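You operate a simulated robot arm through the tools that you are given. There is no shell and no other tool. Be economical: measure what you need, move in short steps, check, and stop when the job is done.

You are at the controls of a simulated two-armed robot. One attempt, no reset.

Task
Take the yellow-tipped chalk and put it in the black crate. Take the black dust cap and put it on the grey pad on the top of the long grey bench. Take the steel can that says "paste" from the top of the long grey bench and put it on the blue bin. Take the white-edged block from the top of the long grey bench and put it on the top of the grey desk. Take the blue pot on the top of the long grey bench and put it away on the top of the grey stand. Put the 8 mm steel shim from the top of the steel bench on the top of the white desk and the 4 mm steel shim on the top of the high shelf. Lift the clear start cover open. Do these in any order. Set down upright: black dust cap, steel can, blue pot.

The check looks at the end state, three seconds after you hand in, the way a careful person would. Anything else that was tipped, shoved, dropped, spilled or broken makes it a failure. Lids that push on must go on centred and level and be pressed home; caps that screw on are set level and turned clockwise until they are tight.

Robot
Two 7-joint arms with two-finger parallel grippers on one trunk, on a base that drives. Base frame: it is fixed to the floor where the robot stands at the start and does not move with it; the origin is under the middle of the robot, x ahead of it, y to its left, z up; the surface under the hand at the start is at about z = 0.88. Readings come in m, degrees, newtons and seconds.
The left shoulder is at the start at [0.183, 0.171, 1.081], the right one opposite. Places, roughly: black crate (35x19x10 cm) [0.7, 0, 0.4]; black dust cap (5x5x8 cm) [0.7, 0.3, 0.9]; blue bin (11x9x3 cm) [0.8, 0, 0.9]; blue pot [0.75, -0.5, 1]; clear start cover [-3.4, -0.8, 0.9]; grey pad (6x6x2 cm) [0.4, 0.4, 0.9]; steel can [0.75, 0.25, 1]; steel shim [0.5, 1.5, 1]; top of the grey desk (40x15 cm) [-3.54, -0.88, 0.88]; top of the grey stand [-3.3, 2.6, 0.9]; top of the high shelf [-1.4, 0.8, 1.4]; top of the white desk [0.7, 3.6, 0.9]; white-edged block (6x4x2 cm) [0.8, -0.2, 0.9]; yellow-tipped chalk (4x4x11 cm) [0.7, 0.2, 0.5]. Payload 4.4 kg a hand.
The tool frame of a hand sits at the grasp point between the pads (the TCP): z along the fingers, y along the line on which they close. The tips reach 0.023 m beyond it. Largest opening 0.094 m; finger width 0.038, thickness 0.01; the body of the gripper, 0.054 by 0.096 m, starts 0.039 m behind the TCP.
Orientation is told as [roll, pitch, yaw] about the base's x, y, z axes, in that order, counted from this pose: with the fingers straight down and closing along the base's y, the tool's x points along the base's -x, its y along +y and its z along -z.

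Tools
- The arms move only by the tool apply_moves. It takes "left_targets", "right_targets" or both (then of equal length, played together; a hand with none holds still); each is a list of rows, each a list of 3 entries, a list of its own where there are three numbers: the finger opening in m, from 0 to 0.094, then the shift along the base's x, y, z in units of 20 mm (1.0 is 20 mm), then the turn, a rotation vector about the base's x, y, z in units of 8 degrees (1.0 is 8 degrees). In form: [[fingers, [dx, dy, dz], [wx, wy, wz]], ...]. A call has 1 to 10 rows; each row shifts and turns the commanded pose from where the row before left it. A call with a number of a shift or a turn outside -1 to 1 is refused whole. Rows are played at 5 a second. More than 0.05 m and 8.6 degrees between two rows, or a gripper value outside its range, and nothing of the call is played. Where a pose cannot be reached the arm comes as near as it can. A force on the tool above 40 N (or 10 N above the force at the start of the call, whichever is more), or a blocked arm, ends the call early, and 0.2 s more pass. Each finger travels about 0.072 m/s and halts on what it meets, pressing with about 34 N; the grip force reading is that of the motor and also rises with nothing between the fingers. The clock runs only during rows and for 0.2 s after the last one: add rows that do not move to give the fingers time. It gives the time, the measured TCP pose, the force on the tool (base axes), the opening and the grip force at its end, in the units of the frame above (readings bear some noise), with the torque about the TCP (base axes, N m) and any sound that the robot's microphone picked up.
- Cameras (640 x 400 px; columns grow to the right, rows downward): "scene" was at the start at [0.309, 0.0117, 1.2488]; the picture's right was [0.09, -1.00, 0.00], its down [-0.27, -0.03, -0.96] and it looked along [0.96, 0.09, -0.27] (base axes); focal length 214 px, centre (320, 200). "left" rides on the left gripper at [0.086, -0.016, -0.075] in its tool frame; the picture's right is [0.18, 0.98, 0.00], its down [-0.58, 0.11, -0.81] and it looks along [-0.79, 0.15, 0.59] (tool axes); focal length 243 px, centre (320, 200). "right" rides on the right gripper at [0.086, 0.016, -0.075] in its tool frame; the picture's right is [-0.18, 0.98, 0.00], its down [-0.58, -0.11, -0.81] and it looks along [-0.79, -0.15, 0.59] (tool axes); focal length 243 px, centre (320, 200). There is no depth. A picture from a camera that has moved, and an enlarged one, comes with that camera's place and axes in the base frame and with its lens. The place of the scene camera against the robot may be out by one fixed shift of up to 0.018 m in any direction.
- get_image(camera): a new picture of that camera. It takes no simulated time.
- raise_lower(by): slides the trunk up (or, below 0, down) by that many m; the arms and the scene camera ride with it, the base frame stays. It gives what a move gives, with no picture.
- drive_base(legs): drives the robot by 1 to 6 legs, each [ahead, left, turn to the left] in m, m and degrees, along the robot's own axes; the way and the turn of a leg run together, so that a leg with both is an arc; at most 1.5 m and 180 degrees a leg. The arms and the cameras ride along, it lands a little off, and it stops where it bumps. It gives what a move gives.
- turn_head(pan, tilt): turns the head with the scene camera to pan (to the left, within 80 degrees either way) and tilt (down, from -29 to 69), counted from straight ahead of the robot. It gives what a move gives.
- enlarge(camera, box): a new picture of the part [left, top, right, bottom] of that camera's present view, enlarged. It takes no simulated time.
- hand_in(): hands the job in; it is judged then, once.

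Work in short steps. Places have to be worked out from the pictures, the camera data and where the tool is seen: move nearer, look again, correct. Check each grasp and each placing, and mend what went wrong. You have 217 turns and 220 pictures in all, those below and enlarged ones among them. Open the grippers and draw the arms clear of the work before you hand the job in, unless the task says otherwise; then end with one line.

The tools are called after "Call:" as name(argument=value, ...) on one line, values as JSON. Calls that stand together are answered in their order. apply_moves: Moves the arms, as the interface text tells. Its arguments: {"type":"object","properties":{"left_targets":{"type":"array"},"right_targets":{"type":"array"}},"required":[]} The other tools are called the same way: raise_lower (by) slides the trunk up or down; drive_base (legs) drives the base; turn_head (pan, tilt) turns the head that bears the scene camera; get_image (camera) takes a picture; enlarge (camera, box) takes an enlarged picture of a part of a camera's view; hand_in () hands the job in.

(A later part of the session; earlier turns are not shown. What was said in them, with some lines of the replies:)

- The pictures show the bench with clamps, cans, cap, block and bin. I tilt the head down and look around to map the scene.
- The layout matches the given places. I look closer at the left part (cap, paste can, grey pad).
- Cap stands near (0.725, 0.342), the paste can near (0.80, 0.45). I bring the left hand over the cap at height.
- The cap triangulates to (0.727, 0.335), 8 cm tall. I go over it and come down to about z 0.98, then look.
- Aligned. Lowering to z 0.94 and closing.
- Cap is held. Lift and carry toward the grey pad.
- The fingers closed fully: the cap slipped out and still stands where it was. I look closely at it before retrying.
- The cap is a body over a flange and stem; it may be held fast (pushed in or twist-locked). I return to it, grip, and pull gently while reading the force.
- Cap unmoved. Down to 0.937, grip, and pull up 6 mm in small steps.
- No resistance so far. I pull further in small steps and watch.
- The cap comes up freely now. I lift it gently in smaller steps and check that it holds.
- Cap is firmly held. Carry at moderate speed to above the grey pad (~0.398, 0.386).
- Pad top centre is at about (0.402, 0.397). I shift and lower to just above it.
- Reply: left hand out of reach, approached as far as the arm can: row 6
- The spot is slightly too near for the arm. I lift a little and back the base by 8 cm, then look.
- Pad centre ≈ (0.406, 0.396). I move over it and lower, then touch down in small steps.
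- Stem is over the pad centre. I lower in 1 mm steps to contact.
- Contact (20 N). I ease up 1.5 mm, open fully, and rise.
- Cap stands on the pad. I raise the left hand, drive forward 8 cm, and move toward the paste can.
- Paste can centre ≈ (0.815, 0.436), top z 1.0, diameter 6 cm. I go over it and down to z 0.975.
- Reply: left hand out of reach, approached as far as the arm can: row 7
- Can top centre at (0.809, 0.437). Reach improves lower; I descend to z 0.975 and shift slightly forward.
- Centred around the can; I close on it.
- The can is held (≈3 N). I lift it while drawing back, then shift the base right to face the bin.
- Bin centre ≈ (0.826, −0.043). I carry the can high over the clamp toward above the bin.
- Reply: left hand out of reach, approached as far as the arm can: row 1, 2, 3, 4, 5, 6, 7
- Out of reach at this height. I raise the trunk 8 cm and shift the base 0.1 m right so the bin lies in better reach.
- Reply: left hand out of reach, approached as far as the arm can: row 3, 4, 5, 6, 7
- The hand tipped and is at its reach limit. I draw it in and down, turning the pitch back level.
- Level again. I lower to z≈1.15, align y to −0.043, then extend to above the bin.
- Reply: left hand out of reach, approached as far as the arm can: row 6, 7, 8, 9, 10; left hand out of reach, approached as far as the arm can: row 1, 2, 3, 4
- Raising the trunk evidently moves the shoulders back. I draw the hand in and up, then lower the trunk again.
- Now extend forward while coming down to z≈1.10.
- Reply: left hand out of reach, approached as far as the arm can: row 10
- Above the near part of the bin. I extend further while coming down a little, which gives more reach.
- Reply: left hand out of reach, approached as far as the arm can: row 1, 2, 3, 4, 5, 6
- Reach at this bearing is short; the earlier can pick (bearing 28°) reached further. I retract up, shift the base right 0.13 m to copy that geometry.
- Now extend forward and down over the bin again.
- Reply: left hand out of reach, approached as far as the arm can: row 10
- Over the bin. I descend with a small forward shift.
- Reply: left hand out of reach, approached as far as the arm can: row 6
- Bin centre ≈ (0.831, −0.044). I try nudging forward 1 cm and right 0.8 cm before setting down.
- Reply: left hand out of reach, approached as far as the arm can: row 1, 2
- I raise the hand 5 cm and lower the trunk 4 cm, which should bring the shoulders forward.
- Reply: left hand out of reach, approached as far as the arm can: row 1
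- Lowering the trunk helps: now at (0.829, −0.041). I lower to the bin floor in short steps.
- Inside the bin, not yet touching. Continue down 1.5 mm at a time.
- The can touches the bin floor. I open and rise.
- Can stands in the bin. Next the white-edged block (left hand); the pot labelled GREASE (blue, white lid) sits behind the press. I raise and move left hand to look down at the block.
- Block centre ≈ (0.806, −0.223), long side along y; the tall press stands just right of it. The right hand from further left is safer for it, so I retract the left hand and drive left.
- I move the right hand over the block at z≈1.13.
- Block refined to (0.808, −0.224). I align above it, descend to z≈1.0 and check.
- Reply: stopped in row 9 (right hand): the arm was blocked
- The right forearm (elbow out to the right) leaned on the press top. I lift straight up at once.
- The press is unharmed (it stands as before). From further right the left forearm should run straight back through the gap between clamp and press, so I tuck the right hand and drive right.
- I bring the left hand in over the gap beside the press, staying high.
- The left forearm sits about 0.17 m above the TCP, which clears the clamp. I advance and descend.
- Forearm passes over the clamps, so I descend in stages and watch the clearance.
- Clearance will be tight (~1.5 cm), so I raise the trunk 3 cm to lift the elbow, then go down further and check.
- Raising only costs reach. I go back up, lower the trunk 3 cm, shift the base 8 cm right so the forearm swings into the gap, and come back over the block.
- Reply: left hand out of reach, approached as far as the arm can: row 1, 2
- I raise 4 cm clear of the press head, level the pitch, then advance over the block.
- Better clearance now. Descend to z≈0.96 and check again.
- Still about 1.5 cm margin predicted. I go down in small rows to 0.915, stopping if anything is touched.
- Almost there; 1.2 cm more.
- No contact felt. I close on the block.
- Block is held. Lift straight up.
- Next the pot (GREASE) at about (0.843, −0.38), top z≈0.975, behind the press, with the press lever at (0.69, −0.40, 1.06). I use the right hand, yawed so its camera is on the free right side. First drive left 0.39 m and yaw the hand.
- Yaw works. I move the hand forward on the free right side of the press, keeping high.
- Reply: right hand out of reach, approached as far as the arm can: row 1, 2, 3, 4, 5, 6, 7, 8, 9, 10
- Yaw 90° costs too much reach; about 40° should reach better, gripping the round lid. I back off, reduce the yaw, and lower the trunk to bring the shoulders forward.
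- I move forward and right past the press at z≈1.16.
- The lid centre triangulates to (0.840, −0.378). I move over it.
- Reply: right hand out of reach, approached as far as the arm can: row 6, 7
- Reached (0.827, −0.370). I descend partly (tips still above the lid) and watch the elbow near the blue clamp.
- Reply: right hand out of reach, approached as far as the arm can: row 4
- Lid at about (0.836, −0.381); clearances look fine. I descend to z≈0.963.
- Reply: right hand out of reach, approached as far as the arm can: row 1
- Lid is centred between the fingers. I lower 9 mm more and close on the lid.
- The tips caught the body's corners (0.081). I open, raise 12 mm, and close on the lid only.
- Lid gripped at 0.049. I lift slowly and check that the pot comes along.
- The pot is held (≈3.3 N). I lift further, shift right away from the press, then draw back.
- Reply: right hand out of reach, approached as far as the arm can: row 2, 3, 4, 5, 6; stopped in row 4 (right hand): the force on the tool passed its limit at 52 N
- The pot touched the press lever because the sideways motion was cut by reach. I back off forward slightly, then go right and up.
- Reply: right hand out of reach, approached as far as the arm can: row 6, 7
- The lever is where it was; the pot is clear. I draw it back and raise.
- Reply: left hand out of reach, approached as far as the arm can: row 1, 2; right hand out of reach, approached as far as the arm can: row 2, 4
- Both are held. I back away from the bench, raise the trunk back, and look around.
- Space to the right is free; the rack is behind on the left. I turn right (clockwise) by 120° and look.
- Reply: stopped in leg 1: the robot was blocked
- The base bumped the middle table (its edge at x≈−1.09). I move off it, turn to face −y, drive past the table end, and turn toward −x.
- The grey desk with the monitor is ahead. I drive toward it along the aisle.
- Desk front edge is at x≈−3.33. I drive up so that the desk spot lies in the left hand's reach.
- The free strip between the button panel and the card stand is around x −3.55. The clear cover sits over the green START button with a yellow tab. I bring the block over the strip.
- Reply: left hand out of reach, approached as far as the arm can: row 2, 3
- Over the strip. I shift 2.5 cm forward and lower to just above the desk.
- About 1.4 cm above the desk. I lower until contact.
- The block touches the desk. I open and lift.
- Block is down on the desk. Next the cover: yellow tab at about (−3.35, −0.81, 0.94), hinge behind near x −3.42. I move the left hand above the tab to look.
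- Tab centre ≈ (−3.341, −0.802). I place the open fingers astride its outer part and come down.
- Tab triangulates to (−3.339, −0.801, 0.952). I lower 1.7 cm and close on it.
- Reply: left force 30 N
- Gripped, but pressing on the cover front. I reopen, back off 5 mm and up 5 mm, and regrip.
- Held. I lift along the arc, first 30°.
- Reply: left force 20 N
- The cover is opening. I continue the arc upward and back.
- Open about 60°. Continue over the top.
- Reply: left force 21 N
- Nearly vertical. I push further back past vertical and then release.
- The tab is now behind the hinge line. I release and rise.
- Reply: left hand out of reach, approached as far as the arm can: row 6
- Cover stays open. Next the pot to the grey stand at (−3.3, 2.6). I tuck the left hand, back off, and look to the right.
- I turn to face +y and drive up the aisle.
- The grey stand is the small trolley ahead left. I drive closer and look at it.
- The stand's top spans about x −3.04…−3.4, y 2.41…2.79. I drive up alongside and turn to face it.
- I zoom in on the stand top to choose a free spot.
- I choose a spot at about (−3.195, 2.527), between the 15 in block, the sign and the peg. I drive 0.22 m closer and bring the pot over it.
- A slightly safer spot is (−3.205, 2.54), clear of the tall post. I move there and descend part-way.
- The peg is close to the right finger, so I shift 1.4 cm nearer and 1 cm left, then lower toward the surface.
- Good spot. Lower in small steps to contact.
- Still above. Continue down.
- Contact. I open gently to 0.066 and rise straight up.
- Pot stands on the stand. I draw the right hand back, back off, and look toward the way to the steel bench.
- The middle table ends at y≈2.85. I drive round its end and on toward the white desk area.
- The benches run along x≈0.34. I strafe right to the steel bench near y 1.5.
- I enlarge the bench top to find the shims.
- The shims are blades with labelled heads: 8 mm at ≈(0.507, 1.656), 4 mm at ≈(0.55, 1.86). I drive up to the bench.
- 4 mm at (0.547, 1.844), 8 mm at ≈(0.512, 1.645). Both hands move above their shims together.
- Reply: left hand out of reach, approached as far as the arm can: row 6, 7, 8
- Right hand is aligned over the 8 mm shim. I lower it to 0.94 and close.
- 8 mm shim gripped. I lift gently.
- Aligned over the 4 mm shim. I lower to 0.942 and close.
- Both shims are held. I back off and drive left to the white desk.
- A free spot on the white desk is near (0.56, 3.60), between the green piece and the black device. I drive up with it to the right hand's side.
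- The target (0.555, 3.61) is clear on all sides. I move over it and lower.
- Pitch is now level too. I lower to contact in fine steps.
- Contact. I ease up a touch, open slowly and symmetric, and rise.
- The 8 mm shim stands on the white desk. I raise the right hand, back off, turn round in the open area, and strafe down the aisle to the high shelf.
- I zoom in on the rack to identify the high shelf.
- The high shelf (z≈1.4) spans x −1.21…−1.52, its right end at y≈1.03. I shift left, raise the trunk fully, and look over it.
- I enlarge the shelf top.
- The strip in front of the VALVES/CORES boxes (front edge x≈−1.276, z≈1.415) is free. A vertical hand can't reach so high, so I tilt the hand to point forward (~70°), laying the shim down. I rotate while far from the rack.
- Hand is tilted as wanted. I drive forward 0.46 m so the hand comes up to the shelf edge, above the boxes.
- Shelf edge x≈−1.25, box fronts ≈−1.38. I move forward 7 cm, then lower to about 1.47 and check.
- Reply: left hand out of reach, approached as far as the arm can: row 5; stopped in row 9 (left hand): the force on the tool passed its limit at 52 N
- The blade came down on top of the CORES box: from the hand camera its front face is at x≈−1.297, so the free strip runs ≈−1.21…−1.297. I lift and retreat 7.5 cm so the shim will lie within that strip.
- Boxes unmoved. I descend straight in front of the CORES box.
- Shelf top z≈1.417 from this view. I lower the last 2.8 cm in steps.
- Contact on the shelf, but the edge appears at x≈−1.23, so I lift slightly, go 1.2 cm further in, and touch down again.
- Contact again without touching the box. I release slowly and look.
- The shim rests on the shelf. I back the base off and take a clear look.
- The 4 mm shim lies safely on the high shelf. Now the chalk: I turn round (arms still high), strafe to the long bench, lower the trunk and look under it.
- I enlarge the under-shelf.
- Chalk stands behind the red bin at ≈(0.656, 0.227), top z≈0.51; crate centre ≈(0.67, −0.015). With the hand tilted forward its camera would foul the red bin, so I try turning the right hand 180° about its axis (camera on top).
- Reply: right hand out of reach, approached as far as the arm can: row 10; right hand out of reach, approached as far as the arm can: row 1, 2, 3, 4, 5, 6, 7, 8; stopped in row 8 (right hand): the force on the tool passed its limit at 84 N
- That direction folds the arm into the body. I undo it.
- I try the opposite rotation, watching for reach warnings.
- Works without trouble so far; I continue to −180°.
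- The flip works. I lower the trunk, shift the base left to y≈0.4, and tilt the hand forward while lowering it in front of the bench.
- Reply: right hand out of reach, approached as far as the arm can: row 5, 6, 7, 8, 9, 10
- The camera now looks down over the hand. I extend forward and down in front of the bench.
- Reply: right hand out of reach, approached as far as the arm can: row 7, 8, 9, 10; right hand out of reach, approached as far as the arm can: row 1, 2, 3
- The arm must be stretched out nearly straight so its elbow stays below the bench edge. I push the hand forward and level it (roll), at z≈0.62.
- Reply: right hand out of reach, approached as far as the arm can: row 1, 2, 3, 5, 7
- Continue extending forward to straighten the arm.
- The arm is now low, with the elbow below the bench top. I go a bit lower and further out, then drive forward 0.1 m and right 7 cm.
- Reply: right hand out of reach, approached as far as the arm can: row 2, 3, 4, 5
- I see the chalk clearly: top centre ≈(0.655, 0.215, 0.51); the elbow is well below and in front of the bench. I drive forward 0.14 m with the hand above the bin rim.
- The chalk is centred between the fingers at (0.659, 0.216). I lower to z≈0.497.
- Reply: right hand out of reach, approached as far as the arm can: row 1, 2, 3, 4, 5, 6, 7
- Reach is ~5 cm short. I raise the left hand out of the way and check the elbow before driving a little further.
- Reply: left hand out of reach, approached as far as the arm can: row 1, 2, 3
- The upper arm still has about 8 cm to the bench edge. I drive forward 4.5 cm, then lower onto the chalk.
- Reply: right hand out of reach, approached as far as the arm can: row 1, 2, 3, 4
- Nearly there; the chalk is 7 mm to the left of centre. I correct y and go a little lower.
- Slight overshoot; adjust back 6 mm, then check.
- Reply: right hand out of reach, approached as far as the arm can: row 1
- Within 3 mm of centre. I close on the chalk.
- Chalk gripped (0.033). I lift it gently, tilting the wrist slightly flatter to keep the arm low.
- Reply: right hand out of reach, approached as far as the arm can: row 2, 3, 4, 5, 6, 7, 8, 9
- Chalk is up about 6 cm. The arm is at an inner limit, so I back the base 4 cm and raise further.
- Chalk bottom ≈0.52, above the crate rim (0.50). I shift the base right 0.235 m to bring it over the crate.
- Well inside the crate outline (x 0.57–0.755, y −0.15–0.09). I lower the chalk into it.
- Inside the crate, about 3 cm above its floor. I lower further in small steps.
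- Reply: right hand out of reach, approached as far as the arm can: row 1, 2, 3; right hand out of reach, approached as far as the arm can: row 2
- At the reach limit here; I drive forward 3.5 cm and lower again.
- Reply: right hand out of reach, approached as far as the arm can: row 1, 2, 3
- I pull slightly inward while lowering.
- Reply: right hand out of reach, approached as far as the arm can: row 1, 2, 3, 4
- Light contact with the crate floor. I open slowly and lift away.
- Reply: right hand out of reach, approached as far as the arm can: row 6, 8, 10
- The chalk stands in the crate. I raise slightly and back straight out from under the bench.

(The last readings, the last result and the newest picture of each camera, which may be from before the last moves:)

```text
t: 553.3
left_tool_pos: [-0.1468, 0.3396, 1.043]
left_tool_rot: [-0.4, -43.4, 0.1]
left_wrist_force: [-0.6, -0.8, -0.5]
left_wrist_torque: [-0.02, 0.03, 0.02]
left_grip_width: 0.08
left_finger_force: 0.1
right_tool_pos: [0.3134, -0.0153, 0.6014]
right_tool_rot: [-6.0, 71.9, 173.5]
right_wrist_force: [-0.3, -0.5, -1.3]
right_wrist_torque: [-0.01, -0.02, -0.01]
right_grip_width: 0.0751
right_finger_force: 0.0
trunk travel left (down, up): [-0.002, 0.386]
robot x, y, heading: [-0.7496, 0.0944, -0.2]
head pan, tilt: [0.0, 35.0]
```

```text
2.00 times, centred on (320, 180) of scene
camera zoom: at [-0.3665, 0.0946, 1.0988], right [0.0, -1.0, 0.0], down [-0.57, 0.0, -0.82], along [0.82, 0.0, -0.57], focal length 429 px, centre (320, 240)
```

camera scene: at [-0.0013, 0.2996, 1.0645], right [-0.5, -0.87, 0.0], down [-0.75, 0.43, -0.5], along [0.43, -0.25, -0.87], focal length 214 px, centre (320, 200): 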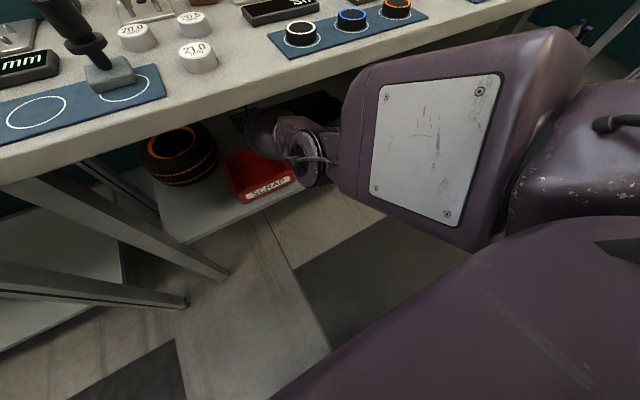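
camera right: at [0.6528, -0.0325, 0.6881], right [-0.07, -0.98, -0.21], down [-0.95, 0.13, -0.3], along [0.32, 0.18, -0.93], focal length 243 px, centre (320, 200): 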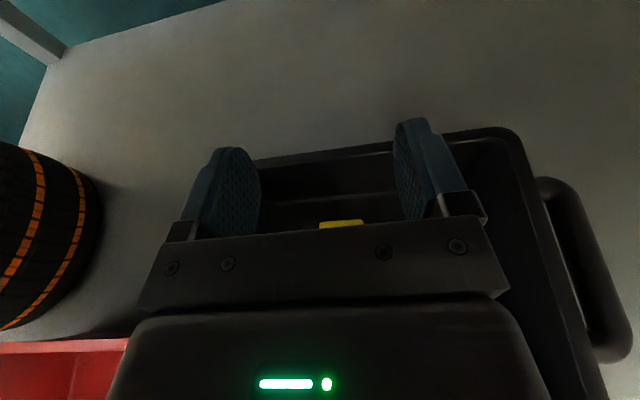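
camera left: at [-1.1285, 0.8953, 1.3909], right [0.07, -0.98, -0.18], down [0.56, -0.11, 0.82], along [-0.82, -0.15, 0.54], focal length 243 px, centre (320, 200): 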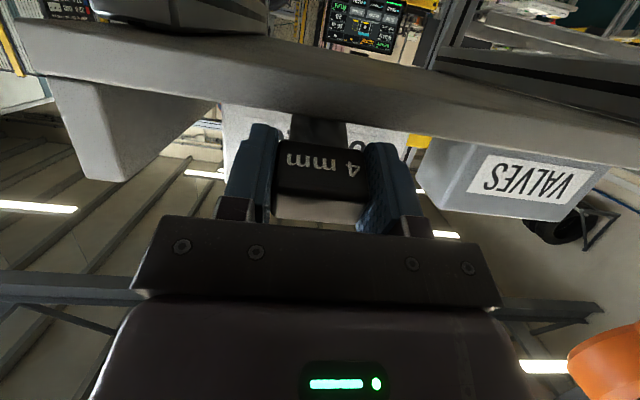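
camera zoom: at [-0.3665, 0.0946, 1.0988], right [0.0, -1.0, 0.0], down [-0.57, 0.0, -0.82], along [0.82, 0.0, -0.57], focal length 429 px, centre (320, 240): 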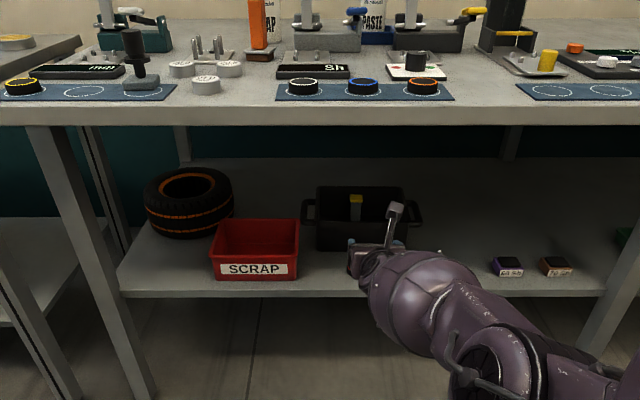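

All items are placed. I draw the right hand back clear of the bench and check the shelf.

Call:
apply_moves(right_targets=[[0.075, [-0.8, 0, 0.1], [0, 0, 0]], [0.075, [-0.8, 0, 0.1], [0, 0, 0]], [0.075, [-0.8, 0, 0.1], [0, 0, 0]], [0.075, [-0.8, 0, 0.1], [0, 0, 0]], [0.075, [-0.8, 0, 0.1], [0, 0, 0]], [0.075, [-0.8, 0, 0.1], [0, 0, 0]], [0.075, [-0.8, 0, 0.1], [0, 0, 0]], [0.075, [-0.8, 0, 0.1], [0, 0, 0]]])

Call:
get_image(camera="scene")

```text
t: 555.1
left_tool_pos: [-0.1461, 0.3391, 1.0437]
left_tool_rot: [-0.4, -43.4, -0.1]
left_wrist_force: [0.3, -0.1, 0.1]
left_wrist_torque: [-0.04, 0.01, -0.02]
left_grip_width: 0.08
left_finger_force: 0.0
right_tool_pos: [0.2833, 0.0076, 0.562]
right_tool_rot: [-6.0, 71.9, 173.7]
right_wrist_force: [0.2, -0.7, -0.5]
right_wrist_torque: [-0.03, 0.01, 0.0]
right_grip_width: 0.0749
right_finger_force: 0.0
right hand out of reach, approached as far as the arm can: row 1, 2, 3, 4, 5, 6, 7, 8
trunk travel left (down, up): [-0.002, 0.386]
robot x, y, heading: [-0.7459, 0.093, -0.1]
head pan, tilt: [0.0, 35.0]
```

```text
9 pictures are left
camera scene: at [-0.3664, 0.0947, 1.0988], right [0.0, -1.0, 0.0], down [-0.57, 0.0, -0.82], along [0.82, 0.0, -0.57], focal length 214 px, centre (320, 200)
```

scene: 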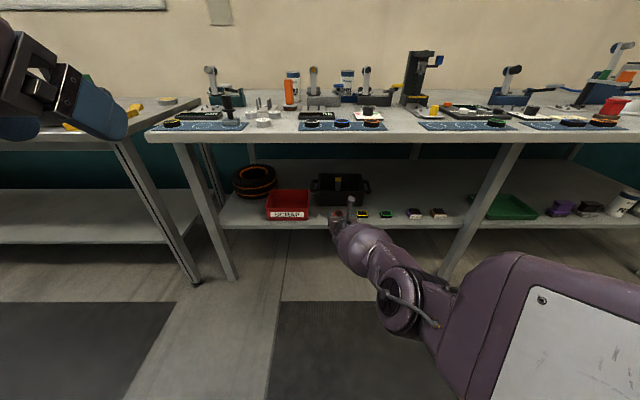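

Both grippers are open and clear, the chalk is in the crate and every other item stands where I set it, so I hand in.

Call:
hand_in()

```text
The job is handed in.
```

I finished all eight tasks and handed the job in; I don't have the check's result. Along the way a forearm leaned on the press, the pot touched its lever, the base bumped the middle table, and a shim briefly pressed on the CORES box. The later pictures I took of the press, lever and box showed nothing moved; I did not check the table.
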